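You operate a simulated robot arm through the tools that you are given. There is no shell and no other tool. Be economical: measure what you need, move in short steps, check, and stop when the job is done.

Carry out the task below with a simulated two-armed robot. There is one attempt and no reset: what you move stays moved.

Task
Lower the glass into the door, clamp it and free the hoist.
Fine: push the cups forward into the door before lowering; both clamp knobs are closed before the release lever vents. End with the cups drawn back, the pump off and the lever at Hold; the test box stays off.
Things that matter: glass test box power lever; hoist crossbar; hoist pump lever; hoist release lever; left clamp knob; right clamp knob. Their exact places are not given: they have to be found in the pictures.

It is judged by the outcome, as a careful person would: the job done as asked, and still so three seconds after it is handed in. It fails if anything else is knocked over, pushed out of place, dropped, spilled or broken.

Robot
Two 7-joint arms with fingered hands on one trunk, on a base that drives. Base frame: it is fixed to the floor where the robot stands at the start and does not move with it; the origin is under the middle of the robot, x ahead of it, y to its left, z up. Lengths are in mm, angles in degrees, forces in N, time in s.
The left shoulder is at the start at [20, 214, 1444], the right one opposite. Places, roughly: glass test box power lever [600, -600, 1100]; hoist crossbar [700, 200, 1300]; hoist pump lever [500, 600, 1300]; hoist release lever [500, 600, 1200]; left clamp knob [900, 300, 700]; right clamp knob [900, 0, 700]. Payload 3.3 kg a hand.
The TCP of each hand is the grasp point between the finger pads, 26 mm short of the fingertips. In the tool frame z runs along the fingers and y along their closing line. The gripper opens to 132 mm. The gripper's body begins 73 mm behind the TCP. The gripper is a hand of 2 fingers: y runs from the thumb to the fingers, the wrist lies at [0, 0, -224] in the tool frame, and closing takes about 1.5 s.
Orientation is told as [roll, pitch, yaw] about the base's x, y, z axes, in that order, counted from this pose: with the fingers straight down and closing along the base's y, the tool's x points along the base's -x, its y along +y and its z along -z.

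Tools
- The arms move only by the tool step_arm. It takes "left_plan", "right_plan" or both (then of equal length, played together; a hand with none holds still); each is a list of rows, each a list of 6 numbers: the shift along the tool's x, y, z in mm, then the turn, a rotation vector about the tool's x, y, z in degrees. In form: [[dx, dy, dz, ax, ay, az], ...]. A call has 1 to 20 rows; each row shifts and turns the commanded pose from where the row before left it, along the tool's axes as they then stand. "left_fingers" and "right_fingers" are, for a hand that has rows, the closure, from 0 (fully open) to 1 (shut), set as the call begins (left out, the last holds). Rows are played at 5 a second. More than 50 mm and 8.6 degrees between two rows, or a gripper value outside its range, and nothing of the call is played. Where a pose cannot be reached the arm comes as near as it can. A force on the tool above 40 N (or 10 N above the force at the start of the call, whichever is more), or a blocked arm, ends the call early, and 0.2 s more pass. Each finger travels about 153 mm/s and halts on what it meets, pressing with about 29 N; the grip force reading is that of the motor and also rises with nothing between the fingers. The clock runs only during rows and for 0.2 s after the last one: add rows that do not move to give the fingers time. The reply holds the time, the measured pose of the TCP, the force on the tool along the base axes, the opening and the grip force, in the units named above and with some noise, with the torque about the TCP (base axes, N m) and any sound that the robot's microphone picked up, and new pictures: "pictures" is both (left out), scene, wrist or none (wrist: the cameras of the hands that moved).
- Cameras (640 x 400 px; columns grow to the right, rows downward): "scene" is now at [91.4, 39.7, 1622.6]; the picture's right is [0.43, -0.90, 0.00], its down [-0.46, -0.22, -0.86] and it looks along [0.78, 0.37, -0.51] (base axes); focal length 217 px, centre (320, 200). "left" rides on the left gripper at [-66, -3, -99] in its tool frame; the picture's right is [0.04, -1.00, 0.00], its down [0.83, 0.03, -0.55] and it looks along [0.55, 0.02, 0.83] (tool axes); focal length 261 px, centre (320, 200). "right" rides on the right gripper at [66, -3, -99] in its tool frame; the picture's right is [0.04, 1.00, 0.00], its down [-0.83, 0.03, -0.55] and it looks along [-0.55, 0.02, 0.83] (tool axes); focal length 261 px, centre (320, 200).
- slide_trunk(by): slides the trunk up (or, below 0, down) by that many mm; the arms and the scene camera ride with it, the base frame stays. It gives what a move gives, with no picture.
- drive_base(legs): drives the robot by 1 to 6 legs, each [ahead, left, turn to the left] in mm, mm and degrees, along the robot's own axes; the way and the turn of a leg run together, so that a leg with both is an arc; at most 1500 mm and 180 degrees a leg. The arms and the cameras ride along, it lands a little off, and it stops where it bumps. It gives what a move gives, and a new picture of the scene camera.
- move_fingers(finger1, thumb_bend, hand): sets how far each is bent, from 0 (flat) to 1 (curled in); at 0.3 the hand is open as for a grip, at 0.7 the pads meet at the TCP. One left out holds its place. A second passes; each finger stops where it meets its share of the squeeze, and holds until it gets a number again. A gripper value or a shape takes the hand back. It gives what a move gives, with no picture; readings hold the bend of each and the force on the fingers (four entries, about 0 where the hand has none), thumb and palm.
- grasp_type(shape, hand): the hand has 2 fingers and takes this shape, open, in about a second: jaw (thumb against the fingers, like two jaws); tri (thumb and two fingers); tip (a fingertip pinch); poke (one finger out to press); point (the index stretched); flat (the hand flat); cup (the hand cupped); fist (a fist). The gripper value then closes the fingers along that shape, each until it touches; the sizes above hold for jaw. It gives what a move gives, with no picture.
- aim_head(pan, tilt): turns the head with the scene camera to pan (to the left, within 86 degrees either way) and tilt (down, from -29 to 69), counted from straight ahead of the robot. It gives what a move gives, and a new picture of the scene camera.
- pixel_to_xyz(camera, pixels): for up to 12 pixels [column, row] of the newest picture of that camera ("zoom" is the newest enlarged one), the place [x, y, z] in the base frame of the surface seen there, good to about 3 mm. No time passes.
- inspect(camera, box): a new picture of the part [left, top, right, bottom] of that camera's present view, enlarged. No time passes.
- close_job(): hands the job in; it is judged then, once.

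Keep the steps short. Do not move on a guess: measure, check each grasp and each placing, and mend mistakes. In all there are 80 turns and 260 pictures (those below and enlarged ones count). Leave the grippers open and the arms clear of the work at the hand-in unless told otherwise, and finish with a single line.

The tools are called after ">>>" as a command line: name --argument value ..., lists and objects as JSON in quotes. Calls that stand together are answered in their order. step_arm: Moves the arms, as the interface text tells. Its arguments: {"type":"object","properties":{"left_plan":{"type":"array","items":{"type":"array","items":{"type":"number"}}},"left_fingers":{"type":"number"},"right_plan":{"type":"array","items":{"type":"array","items":{"type":"number"}}},"right_fingers":{"type":"number"},"pictures":{"type":"string","enum":["both","scene","wrist","none"]}},"required":[]} The other tools are called the same way: slide_trunk (by) slides the trunk up or down; grasp_type (shape, hand) gives the hand a shape; move_fingers (finger1, thumb_bend, hand) moves the fingers one by one; drive_base (legs) drives the base; aim_head (pan, tilt) turns the head that bears the scene camera; pixel_to_xyz (camera, pixels) gives the place of the surface under pixels of a picture; inspect (camera, box) takes an enlarged picture of a part of a camera's view; close_job () hands the job in.

At the start:

```text
time: 0.0
left_position: [348.0, 455.0, 999.3]
left_tool_rot: [0.0, 0.0, 0.0]
left_wrist_force: [0.3, 0.4, 0.2]
left_moment: [-0.01, -0.01, 0.01]
left_width: 131.8
left_grasp_force: 0.1
left_shape: jaw
left_bend: [0.3, 0.3]
left_finger forces: [0.0, 0.0, 0.0, 0.0, 0.0, 0.0]
right_position: [276.7, 55.6, 1513.1]
right_tool_rot: [-0.1, 0.0, 0.0]
right_wrist_force: [0.0, -0.2, 0.5]
right_moment: [0.04, -0.04, -0.01]
right_width: 131.7
right_grasp_force: 0.1
right_shape: jaw
right_bend: [0.3, 0.3]
right_finger forces: [0.1, 0.0, 0.0, 0.0, 0.0, 0.0]
trunk travel left (down, up): [-725.0, 36.0]
robot x, y, heading: [0.6, 0.1, -0.0]
head pan, tilt: [25.4, 30.5]
```

scene: 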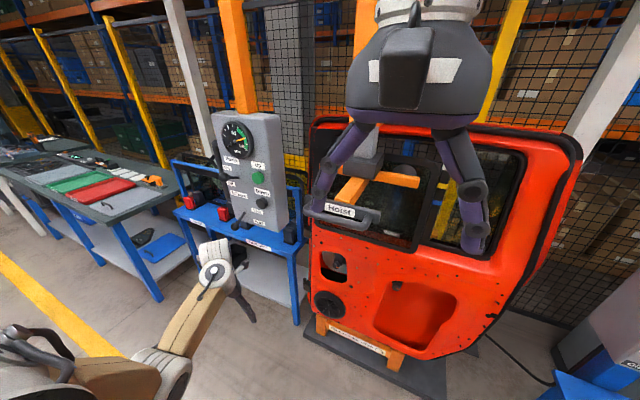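
right: 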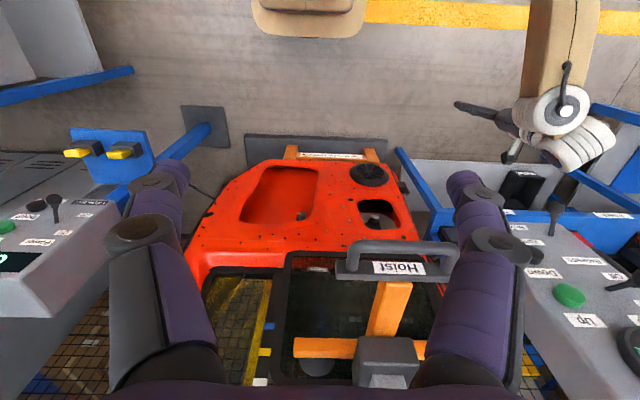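
left: 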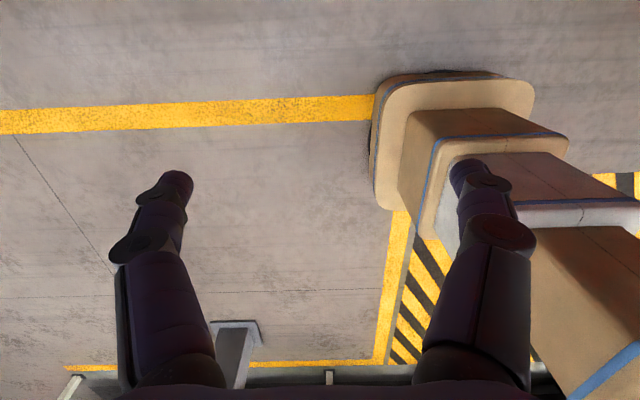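

I see a control box (columns 210-290, rows 110-235), a red door with the hoist in front of it, and the right hand blocking part of the view. I'll enlarge these areas first.

>>> inspect --camera "scene" --box '[190, 90, 310, 250]'

>>> inspect --camera "scene" --box '[290, 100, 590, 390]'

>>> inspect --camera "right" --box '[180, 120, 640, 400]'

```text
2.50 times, centred on (250, 170) of scene
```

zoom: 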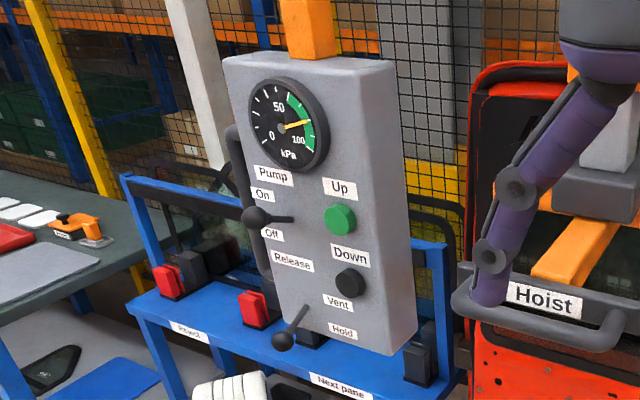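

```text
1.38 times, centred on (440, 245) of scene
```

zoom: 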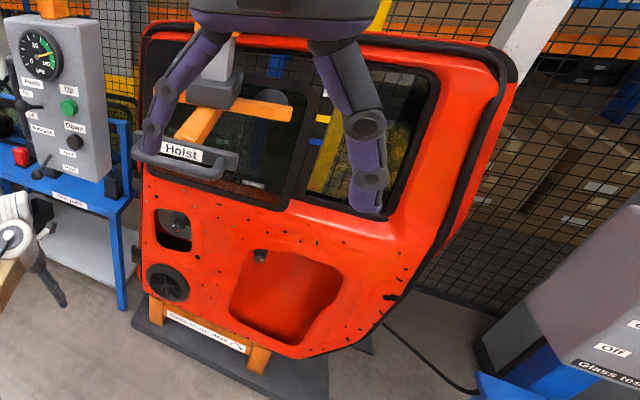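

```text
1.39 times, centred on (410, 260) of right
```

zoom: 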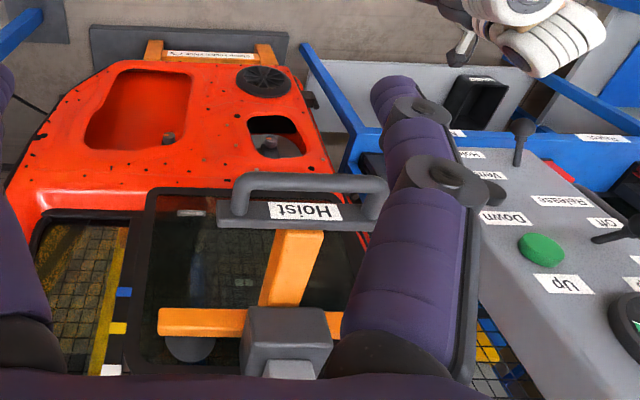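

The panel has Pump On/Off, Release Vent/Hold and Up/Down buttons, and the Hoist handle is in front of the door. The knobs look to be inside the door openings. I'll move the right hand up and back for a clear view, but first I'll measure these points.

>>> pixel_to_xyz --camera "scene" --pixels '[[238, 177], [246, 177], [244, 225], [252, 215], [258, 172], [262, 202], [222, 130], [288, 130], [333, 262], [398, 286], [316, 213], [372, 225]]'

>>> inspect --camera "scene" --box '[310, 230, 430, 310]'

```text
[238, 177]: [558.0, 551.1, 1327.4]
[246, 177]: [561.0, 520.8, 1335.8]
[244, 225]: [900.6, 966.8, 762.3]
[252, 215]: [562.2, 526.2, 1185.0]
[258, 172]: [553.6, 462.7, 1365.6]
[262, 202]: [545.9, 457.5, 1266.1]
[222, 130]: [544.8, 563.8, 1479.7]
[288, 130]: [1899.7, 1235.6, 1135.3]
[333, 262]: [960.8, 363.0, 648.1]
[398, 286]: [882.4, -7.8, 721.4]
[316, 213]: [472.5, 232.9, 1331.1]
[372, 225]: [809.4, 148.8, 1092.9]
```

```text
5.00 times, centred on (370, 270) of scene
```

zoom: 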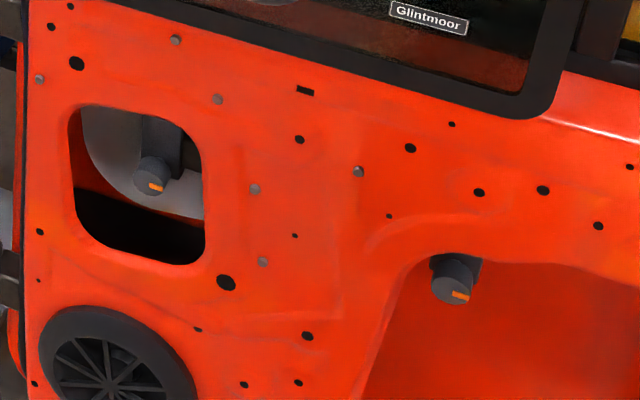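

The knobs are visible: left at about scene (337,266), right at about (397,287), each with an orange marker. I'll move the right hand 250 mm to the right to clear the view.

>>> step_arm --right_plan '[[0, -45, 0, 0, 0, 0], [0, -45, 0, 0, 0, 0], [0, -45, 0, 0, 0, 0], [0, -45, 0, 0, 0, 0], [0, -45, 0, 0, 0, 0], [0, -25, 0, 0, 0, 0]]' --pictures "both"

```text
time: 1.4
left_position: [349.0, 455.8, 1000.5]
left_tool_rot: [0.0, 0.0, 0.0]
left_wrist_force: [-0.2, -0.4, 0.7]
left_moment: [0.0, 0.01, 0.02]
left_width: 131.8
left_grasp_force: 0.1
left_shape: jaw
left_bend: [0.3, 0.3]
left_finger forces: [0.0, 0.0, 0.0, 0.0, 0.0, 0.1]
right_position: [271.5, -136.2, 1577.0]
right_tool_rot: [0.0, 0.2, 0.1]
right_wrist_force: [0.6, 0.1, -0.5]
right_moment: [0.02, 0.0, -0.02]
right_width: 132.0
right_grasp_force: 0.1
right_shape: jaw
right_bend: [0.3, 0.3]
right_finger forces: [0.0, 0.0, 0.0, 0.1, 0.0, 0.1]
right hand out of reach, approached as far as the arm can: row 3, 4, 5, 6
trunk travel left (down, up): [-725.0, 36.0]
robot x, y, heading: [0.4, 3.8, -0.1]
head pan, tilt: [25.4, 30.5]
```

scene: 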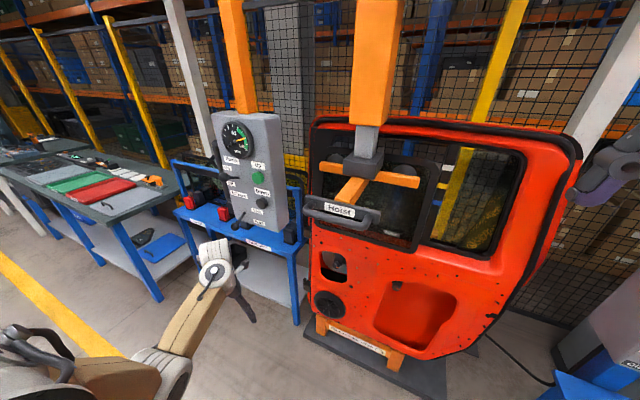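
right: 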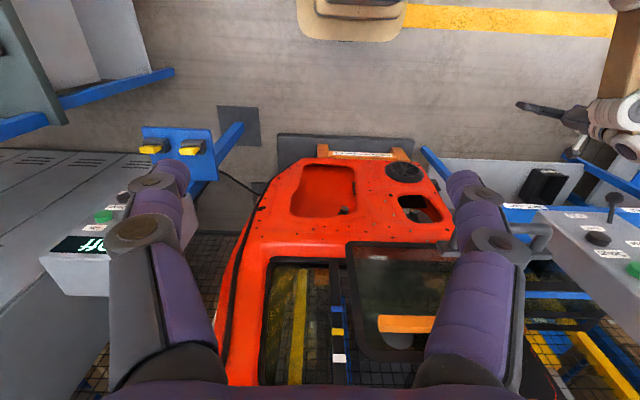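

>>> inspect --camera "scene" --box '[290, 100, 450, 250]'

>>> pixel_to_xyz --camera "zoom" --pixels '[[100, 245], [220, 268], [340, 300], [75, 250], [160, 274], [255, 297], [215, 215], [170, 180], [400, 220], [290, 130], [120, 340], [400, 345]]'

>>> inspect --camera "scene" --box '[205, 150, 285, 240]'

>>> pixel_to_xyz --camera "scene" --pixels '[[225, 177], [235, 226], [257, 177], [262, 202], [215, 120], [278, 120], [280, 220], [335, 265], [397, 288], [337, 268], [399, 285]]'

```text
2.67 times, centred on (370, 175) of scene
```

zoom: 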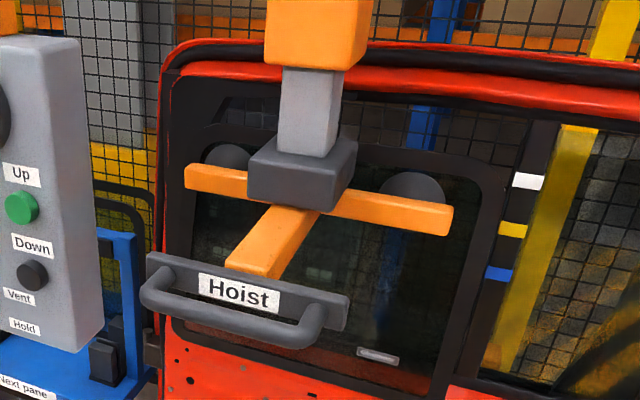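

```text
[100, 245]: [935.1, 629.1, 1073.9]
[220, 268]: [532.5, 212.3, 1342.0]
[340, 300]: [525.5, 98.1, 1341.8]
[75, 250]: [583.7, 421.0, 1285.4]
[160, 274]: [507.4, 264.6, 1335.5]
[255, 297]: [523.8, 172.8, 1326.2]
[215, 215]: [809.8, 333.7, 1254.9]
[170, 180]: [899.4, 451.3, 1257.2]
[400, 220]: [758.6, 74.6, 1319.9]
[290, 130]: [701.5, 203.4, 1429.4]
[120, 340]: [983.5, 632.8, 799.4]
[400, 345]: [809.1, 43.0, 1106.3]
```

```text
4.44 times, centred on (245, 195) of scene
```

zoom: 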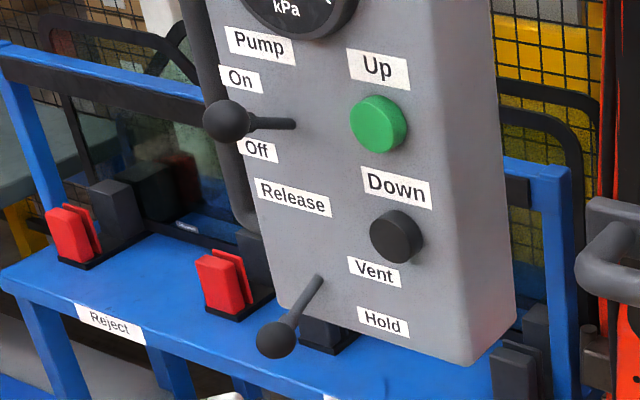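

```text
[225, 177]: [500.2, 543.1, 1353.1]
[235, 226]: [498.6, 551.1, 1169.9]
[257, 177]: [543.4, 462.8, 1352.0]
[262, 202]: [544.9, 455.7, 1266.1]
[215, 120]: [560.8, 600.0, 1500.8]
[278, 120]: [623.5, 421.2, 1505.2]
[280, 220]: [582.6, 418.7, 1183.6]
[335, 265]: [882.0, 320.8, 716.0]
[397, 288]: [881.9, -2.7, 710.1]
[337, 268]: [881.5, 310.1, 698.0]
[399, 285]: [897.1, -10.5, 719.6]
```

Levers: pump ball at about (500,543,1353), tilted up (On). Release ball at about (499,551,1170), tilted down (Hold). Both knob faces are at x≈882. Next I'll measure the handle bar, the Down button and the door surface more finely.

>>> inspect --camera "scene" --box '[295, 180, 395, 242]'

>>> pixel_to_xyz --camera "zoom" --pixels '[[62, 185], [130, 232], [250, 258], [380, 285], [460, 275], [500, 240], [100, 150], [440, 200], [250, 280], [300, 345], [600, 330], [470, 225]]'

>>> pixel_to_xyz --camera "scene" --pixels '[[360, 245], [420, 255], [460, 180], [500, 260], [325, 240], [380, 340], [340, 380], [420, 390], [440, 330], [450, 180]]'

```text
6.40 times, centred on (345, 211) of scene
```

zoom: 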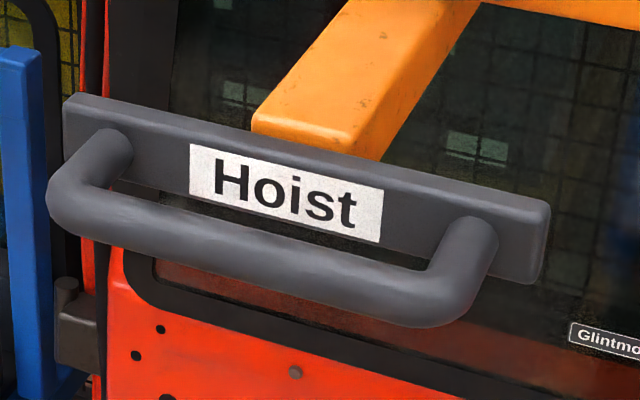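

```text
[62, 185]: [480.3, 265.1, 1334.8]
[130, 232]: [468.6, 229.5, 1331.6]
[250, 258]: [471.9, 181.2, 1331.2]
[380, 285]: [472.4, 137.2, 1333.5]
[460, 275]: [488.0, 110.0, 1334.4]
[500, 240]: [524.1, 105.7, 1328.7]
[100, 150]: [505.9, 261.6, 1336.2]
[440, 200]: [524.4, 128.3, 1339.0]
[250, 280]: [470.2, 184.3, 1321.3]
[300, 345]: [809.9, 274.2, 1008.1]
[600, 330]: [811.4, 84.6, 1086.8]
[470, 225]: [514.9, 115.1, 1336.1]
```

```text
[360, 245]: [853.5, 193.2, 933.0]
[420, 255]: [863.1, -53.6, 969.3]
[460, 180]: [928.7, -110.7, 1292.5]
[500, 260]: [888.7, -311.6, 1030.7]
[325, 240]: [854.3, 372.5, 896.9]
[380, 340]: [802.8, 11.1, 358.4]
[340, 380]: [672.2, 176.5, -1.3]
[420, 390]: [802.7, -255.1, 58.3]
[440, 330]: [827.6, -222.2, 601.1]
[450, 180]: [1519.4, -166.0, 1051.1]
```

The bar runs along y from 120 to 250 at x≈482, z≈1329, with about 30 mm of gap to its plate. I'll take the right hand above and in front of it, then yaw 90° so the fingers close along x.

>>> step_arm --right_plan '[[-16, 36, 15, 0, 0, 0], [-16, 36, 15, 0, 0, 0], [-16, 36, 15, 0, 0, 0], [-16, 36, 15, 0, 0, 0], [-16, 36, 15, 0, 0, 0], [-16, 36, 15, 0, 0, 0], [-16, 36, 15, 0, 0, 0], [-16, 36, 15, 0, 0, 0], [0, 0, 0, 0, 0, -8.2], [0, 0, 0, 0, 0, -8.2], [0, 0, 0, 0, 0, -8.2], [0, 0, 0, 0, 0, -8.2], [0, 0, 0, 0, 0, -8.2], [0, 0, 0, 0, 0, -8.2], [0, 0, 0, 0, 0, -8.2], [0, 0, 0, 0, 0, -8.2], [0, 0, 0, 0, 0, -8.2], [0, 0, 0, 0, 0, -8.2]]' --pictures "both"

```text
time: 5.4
left_position: [348.4, 454.4, 1000.1]
left_tool_rot: [0.1, 0.0, -0.1]
left_wrist_force: [-0.1, -0.2, -0.1]
left_moment: [0.01, 0.03, 0.02]
left_width: 131.9
left_grasp_force: 0.1
left_shape: jaw
left_bend: [0.3, 0.3]
left_finger forces: [0.0, 0.0, 0.0, 0.0, 0.0, 0.0]
right_position: [360.9, 30.3, 1500.8]
right_tool_rot: [0.4, -3.4, 79.9]
right_wrist_force: [0.5, -0.3, 0.5]
right_moment: [0.02, 0.02, 0.01]
right_width: 131.7
right_grasp_force: 0.1
right_shape: jaw
right_bend: [0.3, 0.3]
right_finger forces: [0.0, 0.1, 0.1, 0.0, 0.0, 0.0]
right hand out of reach, approached as far as the arm can: row 5, 6, 7, 8
trunk travel left (down, up): [-725.0, 36.0]
robot x, y, heading: [0.5, 0.9, 0.1]
head pan, tilt: [25.4, 30.5]
stopped in row 18 (right hand): the arm was blocked; the commanded pose is now the measured one
```

scene: 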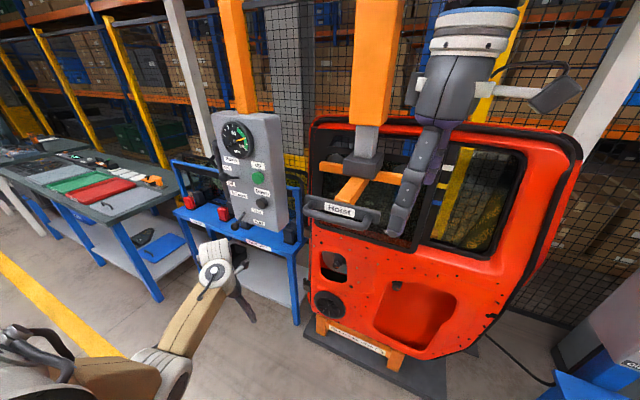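
right: 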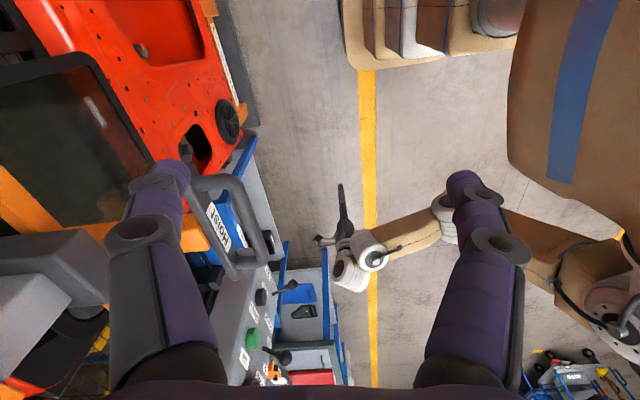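

The right wrist is near its limits reaching across. Standing about 250 mm further left would put the right arm in front of the handle and the left arm in front of the panel. The hands stay at x≈360, short of everything (nearest is x≈470), so I'll drive left.

>>> drive_base --legs '[[0, 240, 0]]'

```text
time: 7.2
left_position: [347.1, 697.0, 999.8]
left_tool_rot: [0.0, 0.0, 0.1]
left_wrist_force: [-1.1, -0.2, 0.0]
left_moment: [0.0, -0.02, 0.02]
left_width: 132.0
left_grasp_force: 0.1
left_shape: jaw
left_bend: [0.3, 0.3]
left_finger forces: [0.0, 0.1, 0.0, 0.0, 0.0, 0.1]
right_position: [361.1, 272.3, 1500.2]
right_tool_rot: [0.4, -3.3, 80.0]
right_wrist_force: [0.1, 0.6, 0.1]
right_moment: [0.0, 0.0, 0.03]
right_width: 132.0
right_grasp_force: 0.0
right_shape: jaw
right_bend: [0.3, 0.3]
right_finger forces: [0.0, 0.1, 0.0, 0.0, 0.0, 0.0]
trunk travel left (down, up): [-725.0, 36.0]
robot x, y, heading: [-1.1, 243.3, 0.2]
head pan, tilt: [25.4, 30.5]
```

scene: 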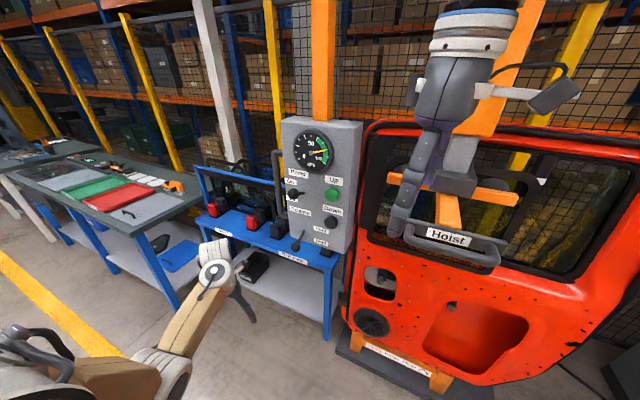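

Now I'll un-yaw the right hand to neutral and close its fingers, then bring it in front of the bar's middle (y≈185) while staying above.

>>> step_arm --right_plan '[[0, 0, 0, 0, 0, 8], [0, 0, 0, 0, 0, 8], [0, 0, 0, 0, 0, 8], [0, 0, 0, 0, 0, 8], [0, 0, 0, 0, 0, 8], [0, 0, 0, 0, 0, 8], [0, 0, 0, 0, 0, 8], [0, 0, 0, 0, 0, 8], [0, 0, 0, 0, 0, 8], [0, 0, 0, 0, 0, 8], [0, -29, 27, 0, 0, 0], [0, -29, 27, 0, 0, 0], [0, -29, 27, 0, 0, 0]]' --right_fingers 1 --pictures "scene"

```text
time: 10.0
left_position: [348.5, 696.2, 1000.4]
left_tool_rot: [0.0, -0.1, 0.1]
left_wrist_force: [0.4, -1.0, 0.5]
left_moment: [0.01, 0.04, 0.01]
left_width: 132.0
left_grasp_force: 0.1
left_shape: jaw
left_bend: [0.3, 0.3]
left_finger forces: [0.1, 0.0, 0.0, 0.0, 0.0, 0.1]
right_position: [359.9, 189.3, 1411.9]
right_tool_rot: [3.3, -0.2, 0.0]
right_wrist_force: [0.2, 0.5, -0.8]
right_moment: [0.03, 0.01, 0.0]
right_width: 0.0
right_grasp_force: 29.1
right_shape: jaw
right_bend: [0.62, 0.7]
right_finger forces: [0.1, 0.0, 0.0, 0.0, 0.0, 0.1]
trunk travel left (down, up): [-725.0, 36.0]
robot x, y, heading: [2.0, 242.8, 0.2]
head pan, tilt: [25.4, 30.5]
```

scene: 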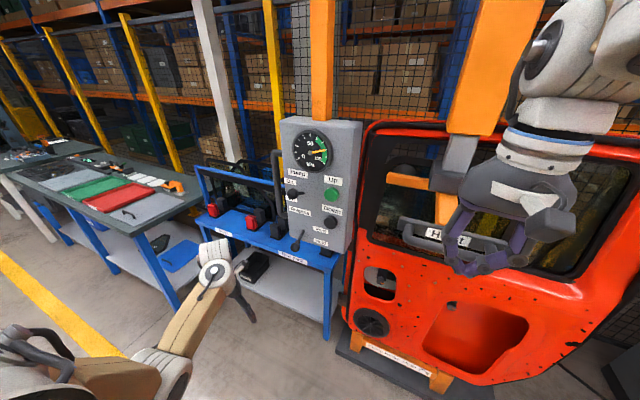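

The hand is closed at (360,189,1412). I'll lower it to z≈1317, clear in front of the bar, then go forward to x≈445.

>>> step_arm --right_plan '[[0, 0, 40, 0, 0, 0], [0, 0, 40, 0, 0, 0], [0, 0, 15, 0, 0, 0], [-40, 0, 0, 0, 0, 0], [-40, 0, 0, 0, 0, 0]]' --pictures "both"

```text
time: 11.2
left_position: [348.3, 698.5, 998.4]
left_tool_rot: [-0.2, 0.0, 0.1]
left_wrist_force: [-0.5, 0.3, 0.4]
left_moment: [-0.05, 0.03, 0.0]
left_width: 132.0
left_grasp_force: 0.1
left_shape: jaw
left_bend: [0.3, 0.3]
left_finger forces: [0.0, 0.0, 0.1, 0.1, 0.0, 0.0]
right_position: [443.0, 197.5, 1318.4]
right_tool_rot: [3.3, -0.1, 0.2]
right_wrist_force: [0.0, -0.2, 0.0]
right_moment: [-0.02, 0.01, 0.02]
right_width: 0.1
right_grasp_force: 28.6
right_shape: jaw
right_bend: [0.62, 0.7]
right_finger forces: [0.0, 0.0, 0.0, 0.0, 0.0, 0.0]
trunk travel left (down, up): [-725.0, 36.0]
robot x, y, heading: [0.5, 240.7, 0.4]
head pan, tilt: [25.4, 30.5]
```

scene: 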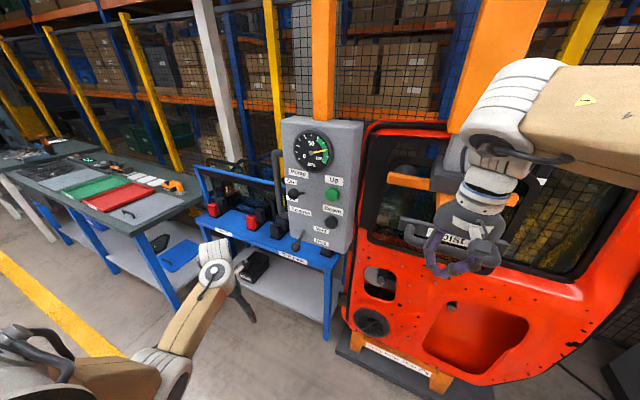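
right: 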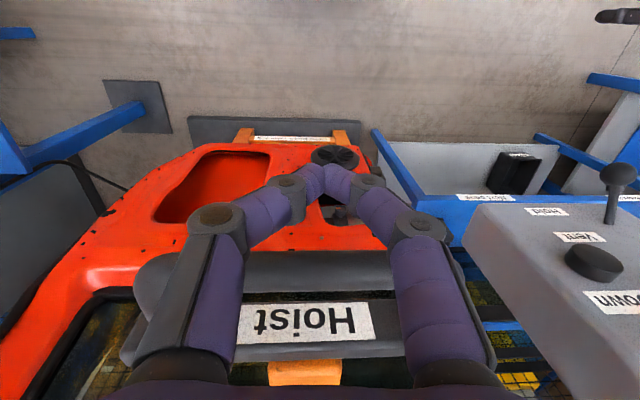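

The closed fingers are in front of the bar, roughly centred. I'll push forward in small steps while watching the force.

>>> step_arm --right_plan '[[-12, 0, 0, 0, 0, 0], [-12, 0, 0, 0, 0, 0], [-12, 0, 0, 0, 0, 0], [-12, 0, 0, 0, 0, 0], [-12, 0, 0, 0, 0, 0]]' --pictures "both"

```text
time: 12.6
left_position: [348.8, 696.0, 999.8]
left_tool_rot: [0.0, 0.0, 0.1]
left_wrist_force: [-0.2, 0.6, 0.5]
left_moment: [0.0, 0.02, 0.01]
left_width: 131.9
left_grasp_force: 0.1
left_shape: jaw
left_bend: [0.3, 0.3]
left_finger forces: [0.1, 0.0, 0.1, 0.1, 0.0, 0.1]
right_position: [502.7, 158.9, 1325.3]
right_tool_rot: [6.4, -0.3, -4.8]
right_wrist_force: [0.2, 0.2, 0.3]
right_moment: [0.04, -0.02, 0.03]
right_width: 0.0
right_grasp_force: 29.0
right_shape: jaw
right_bend: [0.61, 0.7]
right_finger forces: [0.1, 0.0, 0.1, 0.0, 0.0, 0.0]
right hand out of reach, approached as far as the arm can: row 4, 5
trunk travel left (down, up): [-725.0, 36.0]
robot x, y, heading: [1.4, 237.7, 0.2]
head pan, tilt: [25.4, 30.5]
stopped in row 5 (right hand): the arm was blocked; the commanded pose is now the measured one
```

scene: 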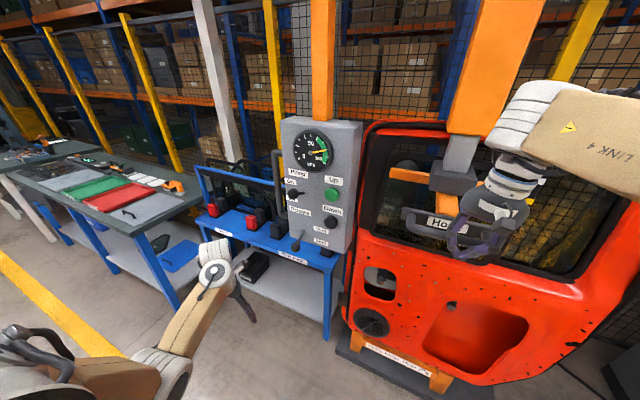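
right: 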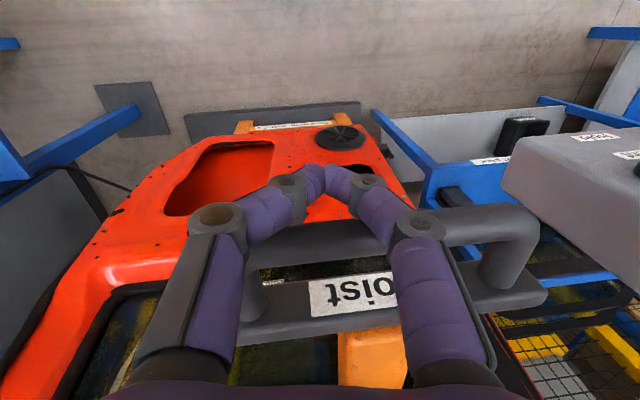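

The arm ran into a joint limit and slid sideways to y=159. I'll check whether the bar has moved.

>>> inspect --camera "scene" --box '[380, 150, 520, 270]'

>>> pixel_to_xyz --camera "scene" --pixels '[[405, 218], [415, 230], [430, 238], [440, 224], [405, 175], [450, 150], [495, 200], [400, 192], [325, 253], [388, 285], [452, 304]]'

```text
3.33 times, centred on (450, 210) of scene
```

zoom: 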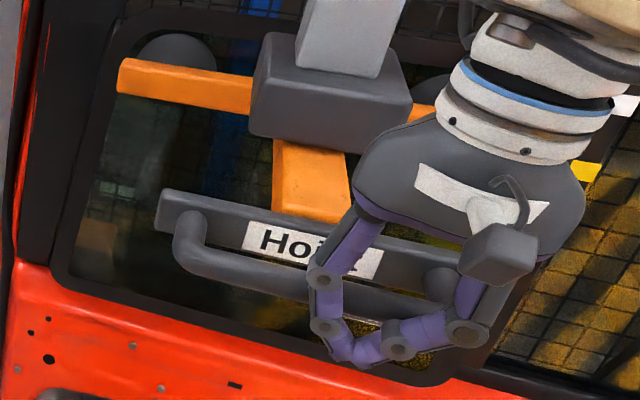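

```text
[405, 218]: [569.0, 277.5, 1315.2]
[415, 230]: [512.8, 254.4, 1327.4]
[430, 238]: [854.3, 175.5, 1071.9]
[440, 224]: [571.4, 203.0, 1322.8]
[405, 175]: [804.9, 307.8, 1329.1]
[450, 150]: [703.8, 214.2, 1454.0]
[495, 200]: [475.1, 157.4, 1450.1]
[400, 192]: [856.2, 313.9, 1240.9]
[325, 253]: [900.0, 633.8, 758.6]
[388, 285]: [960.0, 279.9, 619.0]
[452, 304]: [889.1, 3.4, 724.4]
```

The bar has moved from x≈470 to 513 and the glass from 810 to 855, so it slides easily. I'll continue the push by driving the base slowly ahead with the hand still behind the bar.

>>> drive_base --legs '[[40, 0, 0]]'

>>> pixel_to_xyz --camera "scene" --pixels '[[405, 218], [415, 230], [405, 230], [440, 224], [410, 175], [400, 192]]'

```text
time: 13.5
left_position: [388.3, 696.4, 999.2]
left_tool_rot: [0.0, 0.0, 0.1]
left_wrist_force: [-0.6, 0.6, -0.9]
left_moment: [0.02, 0.0, -0.04]
left_width: 131.8
left_grasp_force: 0.0
left_shape: jaw
left_bend: [0.3, 0.3]
left_finger forces: [0.0, 0.1, 0.0, 0.0, 0.0, 0.1]
right_position: [543.3, 159.7, 1324.9]
right_tool_rot: [6.4, -0.3, -4.9]
right_wrist_force: [1.1, 0.0, 0.0]
right_moment: [0.01, 0.01, 0.01]
right_width: 0.0
right_grasp_force: 28.8
right_shape: jaw
right_bend: [0.61, 0.7]
right_finger forces: [0.0, 0.1, 0.0, 0.0, 0.1, 0.1]
trunk travel left (down, up): [-725.0, 36.0]
robot x, y, heading: [41.7, 236.7, -0.1]
head pan, tilt: [25.4, 30.5]
```

scene: 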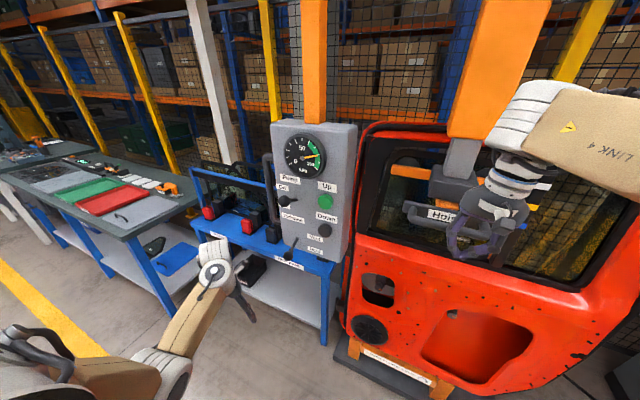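

```text
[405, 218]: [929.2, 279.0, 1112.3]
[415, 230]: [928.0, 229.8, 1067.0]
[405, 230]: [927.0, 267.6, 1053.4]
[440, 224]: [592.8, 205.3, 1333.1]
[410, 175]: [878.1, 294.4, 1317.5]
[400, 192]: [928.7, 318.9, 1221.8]
```

>>> inspect --camera "scene" --box '[370, 140, 530, 270]'

>>> pixel_to_xyz --camera "zoom" --pixels '[[130, 215], [150, 240], [200, 262], [220, 245], [120, 115], [100, 60], [300, 100], [230, 140], [290, 170], [60, 180]]'

```text
3.08 times, centred on (450, 205) of scene
```

zoom: 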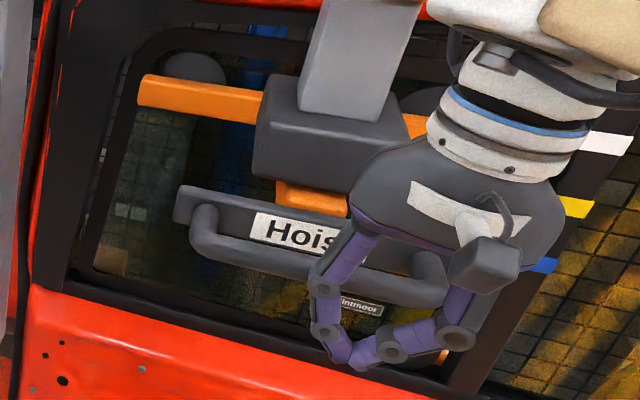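

```text
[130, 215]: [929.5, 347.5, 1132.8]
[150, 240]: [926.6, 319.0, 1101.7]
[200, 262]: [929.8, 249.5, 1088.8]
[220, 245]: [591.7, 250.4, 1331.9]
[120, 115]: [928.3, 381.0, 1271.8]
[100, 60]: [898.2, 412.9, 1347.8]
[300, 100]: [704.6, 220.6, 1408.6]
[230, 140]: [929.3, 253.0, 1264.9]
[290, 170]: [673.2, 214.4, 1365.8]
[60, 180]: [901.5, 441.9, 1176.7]
```

The bar front is at x≈591 and the glass at x≈928, inside the door frame (frame face 900). It coasted past the hand, probably to its end stop. I'll drive 40 mm ahead to check it's at the stop.

>>> drive_base --legs '[[42, 0, 0]]'

>>> inspect --camera "scene" --box '[360, 140, 520, 270]'

>>> pixel_to_xyz --camera "zoom" --pixels '[[130, 215], [150, 240], [200, 262], [220, 245], [240, 250], [120, 115], [230, 140]]'

```text
time: 14.5
left_position: [428.1, 695.9, 999.8]
left_tool_rot: [-0.1, -0.1, 0.1]
left_wrist_force: [0.1, 0.2, 0.1]
left_moment: [-0.03, 0.01, 0.01]
left_width: 131.9
left_grasp_force: 0.1
left_shape: jaw
left_bend: [0.3, 0.3]
left_finger forces: [0.0, 0.1, 0.0, 0.1, 0.0, 0.0]
right_position: [578.2, 159.7, 1324.7]
right_tool_rot: [6.8, 0.7, -5.0]
right_wrist_force: [0.1, -0.5, -0.1]
right_moment: [0.0, -0.02, -0.01]
right_width: 0.0
right_grasp_force: 28.9
right_shape: jaw
right_bend: [0.62, 0.7]
right_finger forces: [0.0, 0.0, 0.0, 0.0, 0.0, 0.1]
trunk travel left (down, up): [-725.0, 36.0]
robot x, y, heading: [76.0, 244.1, -0.2]
head pan, tilt: [25.4, 30.5]
stopped in leg 1: the force on the tool passed its limit (the readings are from after the stop); the commanded pose is now the measured one
```

scene: 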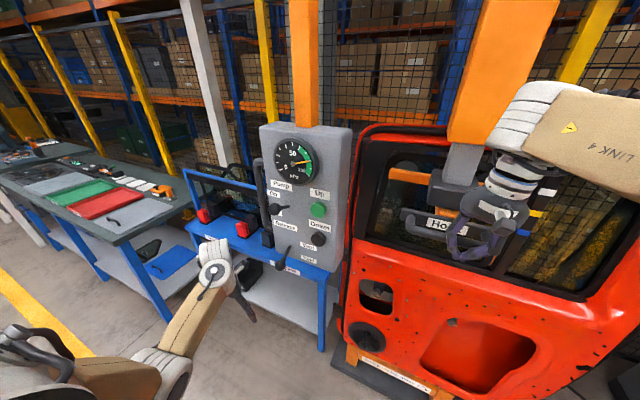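

```text
3.08 times, centred on (440, 205) of scene
```

zoom: 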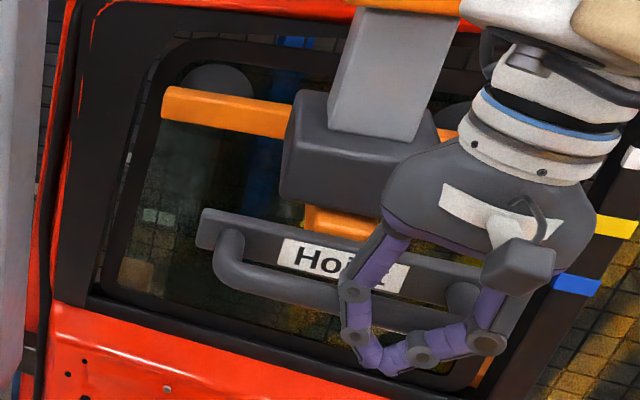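

```text
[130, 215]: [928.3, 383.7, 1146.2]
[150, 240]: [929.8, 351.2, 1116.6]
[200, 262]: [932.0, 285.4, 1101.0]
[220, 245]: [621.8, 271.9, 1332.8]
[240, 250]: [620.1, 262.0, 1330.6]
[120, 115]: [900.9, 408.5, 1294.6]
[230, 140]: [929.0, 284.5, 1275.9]
```

The force limit stopped the drive and the glass stayed at x≈929, so the hoist is at its forward stop. I'll back the robot off 110 mm.

>>> drive_base --legs '[[-110, 0, 0]]'

>>> inspect --camera "scene" --box '[270, 100, 390, 260]'

```text
time: 15.7
left_position: [317.8, 697.8, 1000.8]
left_tool_rot: [0.0, -0.1, 0.1]
left_wrist_force: [-0.5, -0.2, 0.1]
left_moment: [-0.02, 0.04, -0.04]
left_width: 132.1
left_grasp_force: 0.1
left_shape: jaw
left_bend: [0.3, 0.3]
left_finger forces: [0.0, 0.1, 0.0, 0.0, 0.1, 0.1]
right_position: [467.2, 160.3, 1323.6]
right_tool_rot: [6.7, 0.7, -5.0]
right_wrist_force: [-0.2, 0.0, 0.1]
right_moment: [0.02, -0.02, 0.01]
right_width: 0.1
right_grasp_force: 28.8
right_shape: jaw
right_bend: [0.62, 0.7]
right_finger forces: [0.0, 0.0, 0.0, 0.0, 0.0, 0.0]
trunk travel left (down, up): [-725.0, 36.0]
robot x, y, heading: [-30.7, 239.6, 0.0]
head pan, tilt: [25.4, 30.5]
```

scene: 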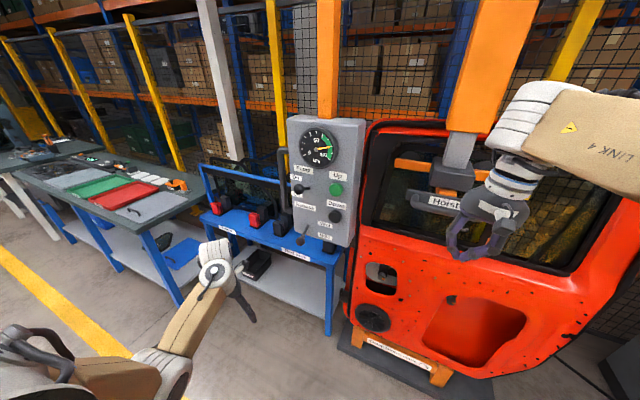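

```text
2.50 times, centred on (330, 180) of scene
```

zoom: 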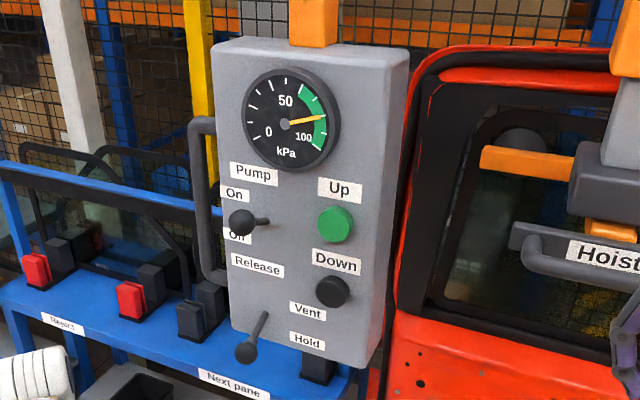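

The handle stayed forward. I'll measure the panel points from this view.

>>> pixel_to_xyz --camera "zoom" --pixels '[[241, 223], [266, 221], [246, 352], [264, 315], [336, 224], [333, 290], [290, 240], [290, 340], [235, 195], [238, 235], [308, 312], [307, 341]]'

>>> inspect --camera "scene" --box '[285, 165, 345, 255]'

```text
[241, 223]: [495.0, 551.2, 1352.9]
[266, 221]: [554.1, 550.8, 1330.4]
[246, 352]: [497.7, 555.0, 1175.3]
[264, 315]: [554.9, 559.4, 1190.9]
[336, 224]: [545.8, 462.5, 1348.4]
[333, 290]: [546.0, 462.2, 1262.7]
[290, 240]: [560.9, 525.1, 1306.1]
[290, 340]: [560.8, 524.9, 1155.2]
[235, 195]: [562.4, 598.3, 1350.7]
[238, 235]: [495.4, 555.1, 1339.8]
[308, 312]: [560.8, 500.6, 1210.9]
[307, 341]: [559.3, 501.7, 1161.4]
```

```text
4.44 times, centred on (315, 210) of scene
```

zoom: 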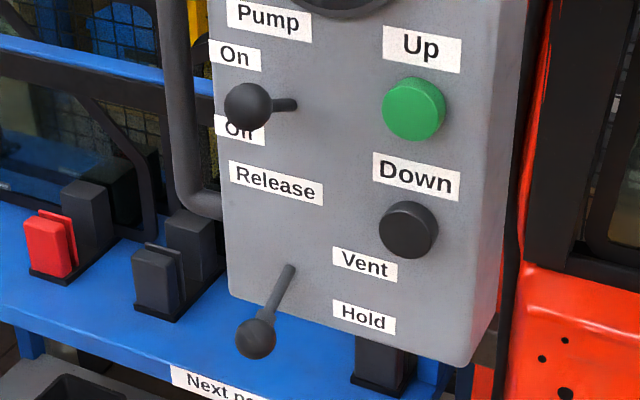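

Pump ball centre is about (507,551,1350), release ball about (508,555,1172), and Down button face about (545,462,1263). I'll back off 140 mm more to give the left arm room to point its fingers forward.

>>> drive_base --legs '[[-140, 0, 0]]'

```text
time: 17.0
left_position: [175.9, 695.6, 1001.2]
left_tool_rot: [0.1, -0.1, 0.1]
left_wrist_force: [0.0, 0.4, 0.1]
left_moment: [0.03, -0.04, 0.0]
left_width: 131.8
left_grasp_force: 0.1
left_shape: jaw
left_bend: [0.3, 0.3]
left_finger forces: [0.1, 0.1, 0.0, 0.0, 0.0, 0.1]
right_position: [327.3, 161.0, 1322.5]
right_tool_rot: [6.6, 0.7, -4.8]
right_wrist_force: [0.0, 0.3, 0.5]
right_moment: [0.03, -0.03, 0.01]
right_width: 0.2
right_grasp_force: 28.8
right_shape: jaw
right_bend: [0.62, 0.7]
right_finger forces: [0.0, 0.1, 0.0, 0.0, 0.0, 0.0]
trunk travel left (down, up): [-725.0, 36.0]
robot x, y, heading: [-172.5, 239.6, 0.1]
head pan, tilt: [25.4, 30.5]
```

scene: 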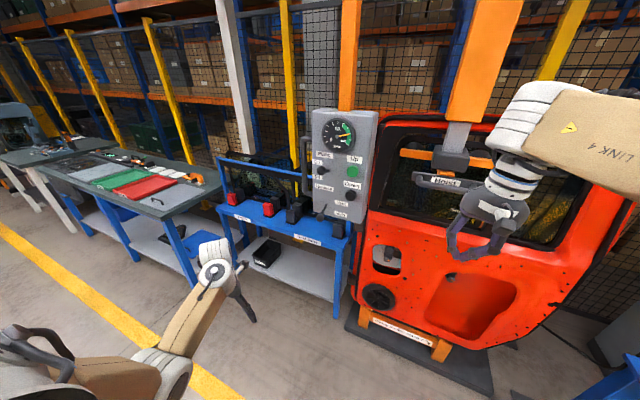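

I'll bring the left hand to about (380,462,1263) and pitch it so the fingers point forward, closed.

>>> step_arm --left_plan '[[-22.6, -26, -29.1, 0, 0, 0], [-22.6, -26, -29.1, 0, 0, 0], [-22.6, -26, -29.1, 0, 0, 0], [-22.6, -26, -29.1, 0, 0, 0], [-22.6, -26, -29.1, 0, 0, 0], [-22.6, -26, -29.1, 0, 0, 0], [-22.6, -26, -29.1, 0, 0, 0], [-22.6, -26, -29.1, 0, 0, 0], [-22.6, -26, -29.1, 0, 0, 0], [0, 0, 0, 0, -8.2, 0], [0, 0, 0, 0, -8.2, 0], [0, 0, 0, 0, -8.2, 0], [0, 0, 0, 0, -8.2, 0], [0, 0, 0, 0, -8.2, 0], [0, 0, 0, 0, -8.2, 0], [0, 0, 0, 0, -8.2, 0], [0, 0, 0, 0, -8.2, 0], [0, 0, 0, 0, -8.2, 0], [0, 0, 0, 0, -8.2, 0], [0, 0, 0, 0, -8, 0]]' --left_fingers 1

```text
time: 21.2
left_position: [352.1, 479.9, 1150.9]
left_tool_rot: [-144.2, -89.8, 144.4]
left_wrist_force: [-0.4, 0.9, 0.9]
left_moment: [0.0, 0.03, 0.0]
left_width: 0.0
left_grasp_force: 28.4
left_shape: jaw
left_bend: [0.61, 0.7]
left_finger forces: [0.0, 0.1, 0.1, 0.0, 0.0, 0.0]
left hand out of reach, approached as far as the arm can: row 2, 3, 4, 5, 6, 7, 8
right_position: [327.9, 160.8, 1325.3]
right_tool_rot: [6.7, 0.7, -4.8]
right_wrist_force: [0.2, 0.5, -0.4]
right_moment: [0.0, -0.01, 0.02]
right_width: 0.0
right_grasp_force: 28.9
right_shape: jaw
right_bend: [0.62, 0.7]
right_finger forces: [0.1, 0.1, 0.1, 0.0, 0.0, 0.0]
trunk travel left (down, up): [-725.0, 36.0]
robot x, y, heading: [-172.8, 239.7, 0.1]
head pan, tilt: [25.4, 30.5]
```

scene: 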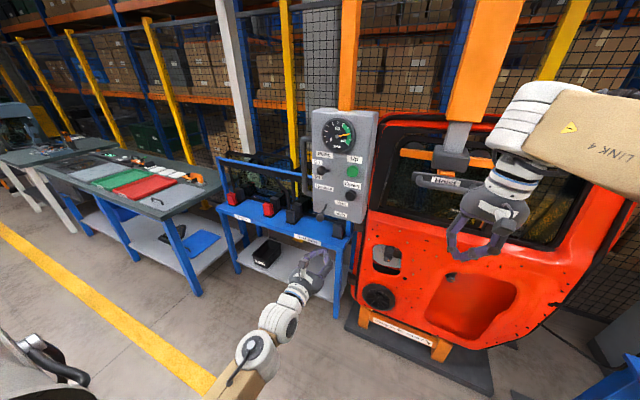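
left: 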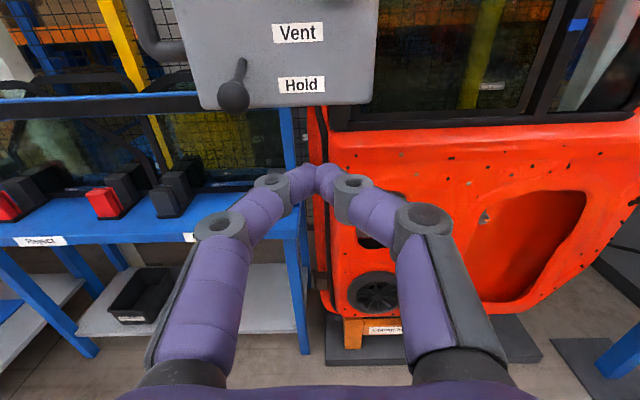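

The hand now points forward at (352,480,1151). I'll raise it 112 mm and shift 18 mm right to line up with the Down button.

>>> step_arm --left_plan '[[-28, -4.5, 0, 0, 0, 0], [-28, -4.5, 0, 0, 0, 0], [-28, -4.5, 0, 0, 0, 0], [-28, -4.5, 0, 0, 0, 0], [0, 0, 25, 0, 0, 0], [0, 0, 25, 0, 0, 0], [0, 0, 25, 0, 0, 0], [0, 0, 25, 0, 0, 0]]'

```text
time: 23.2
left_position: [449.5, 489.9, 1247.2]
left_tool_rot: [76.0, -85.8, -74.3]
left_wrist_force: [-0.7, 0.2, 0.3]
left_moment: [0.03, -0.03, 0.04]
left_width: 0.0
left_grasp_force: 28.5
left_shape: jaw
left_bend: [0.61, 0.7]
left_finger forces: [0.0, 0.1, 0.0, 0.0, 0.0, 0.0]
right_position: [327.4, 159.9, 1323.3]
right_tool_rot: [6.8, 0.7, -4.9]
right_wrist_force: [-0.4, -0.1, 1.0]
right_moment: [0.01, -0.01, -0.02]
right_width: 0.0
right_grasp_force: 29.1
right_shape: jaw
right_bend: [0.62, 0.7]
right_finger forces: [0.0, 0.0, 0.0, 0.0, 0.0, 0.1]
trunk travel left (down, up): [-725.0, 36.0]
robot x, y, heading: [-172.4, 239.2, 0.1]
head pan, tilt: [25.4, 30.5]
stopped in row 8 (left hand): the arm was blocked; the commanded pose is now the measured one
```

scene: 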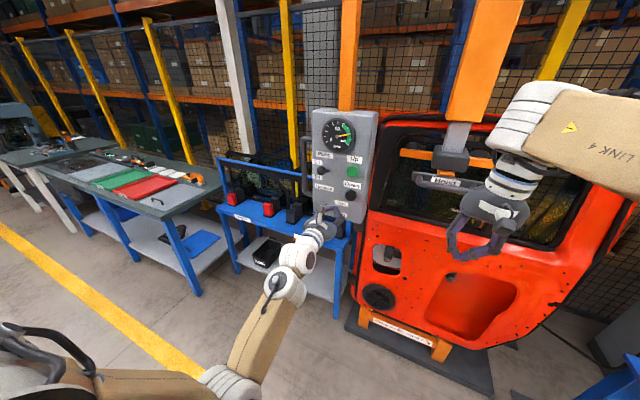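
left: 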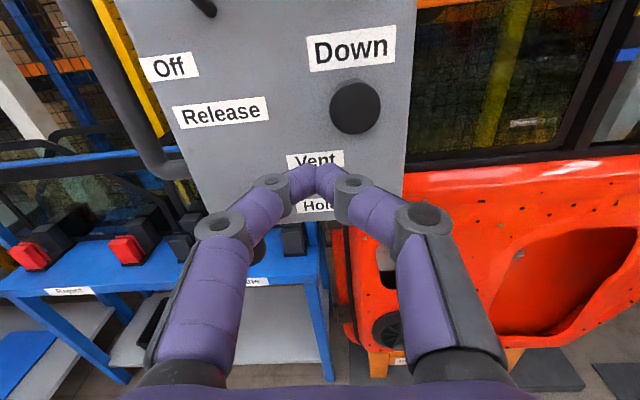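

The arm reported blocked near (450,490,1247). The Down button is at (355,107) in the wrist view, above and right of the fingertips. I'll use the trunk to raise 16 mm and the base to shift 28 mm right.

>>> slide_trunk --by 16

>>> drive_base --legs '[[0, -27, 0]]'

>>> inspect --camera "left" --box '[160, 0, 480, 250]'

```text
time: 23.9
left_position: [448.6, 521.3, 1250.8]
left_tool_rot: [77.8, -81.6, -74.8]
left_wrist_force: [0.3, 0.5, 0.3]
left_moment: [-0.02, -0.04, -0.02]
left_width: 0.0
left_grasp_force: 28.6
left_shape: jaw
left_bend: [0.61, 0.7]
left_finger forces: [0.0, 0.0, 0.0, 0.0, 0.0, 0.1]
right_position: [328.0, 160.6, 1340.3]
right_tool_rot: [6.7, 0.7, -4.7]
right_wrist_force: [0.2, -0.4, -0.4]
right_moment: [0.0, 0.01, 0.0]
right_width: 0.0
right_grasp_force: 29.0
right_shape: jaw
right_bend: [0.62, 0.7]
right_finger forces: [0.1, 0.0, 0.0, 0.0, 0.0, 0.0]
trunk travel left (down, up): [-741.0, 20.0]
robot x, y, heading: [-171.3, 238.2, 0.3]
head pan, tilt: [25.4, 30.5]
```

```text
time: 24.7
left_position: [449.6, 494.4, 1254.8]
left_tool_rot: [79.7, -81.7, -76.6]
left_wrist_force: [-0.4, -0.1, -0.1]
left_moment: [-0.01, -0.01, -0.03]
left_width: 0.2
left_grasp_force: 29.6
left_shape: jaw
left_bend: [0.61, 0.7]
left_finger forces: [0.1, 0.0, 0.0, 0.0, 0.0, 0.1]
right_position: [328.1, 135.1, 1340.6]
right_tool_rot: [6.5, 0.7, -4.7]
right_wrist_force: [-0.1, 0.4, 0.2]
right_moment: [0.02, 0.02, 0.0]
right_width: 0.4
right_grasp_force: 29.3
right_shape: jaw
right_bend: [0.62, 0.7]
right_finger forces: [0.0, 0.0, 0.0, 0.1, 0.1, 0.1]
trunk travel left (down, up): [-741.0, 20.0]
robot x, y, heading: [-171.7, 215.1, 0.4]
head pan, tilt: [25.4, 30.5]
```

scene: 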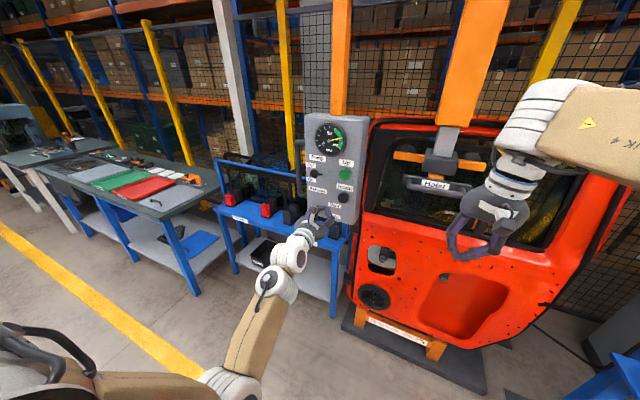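

```text
1.60 times, centred on (320, 125) of left
```

zoom: 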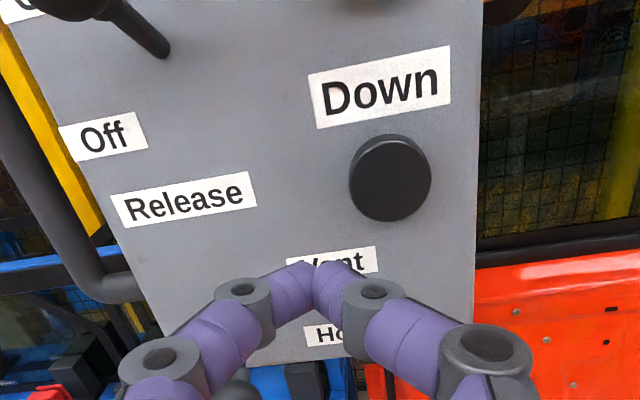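

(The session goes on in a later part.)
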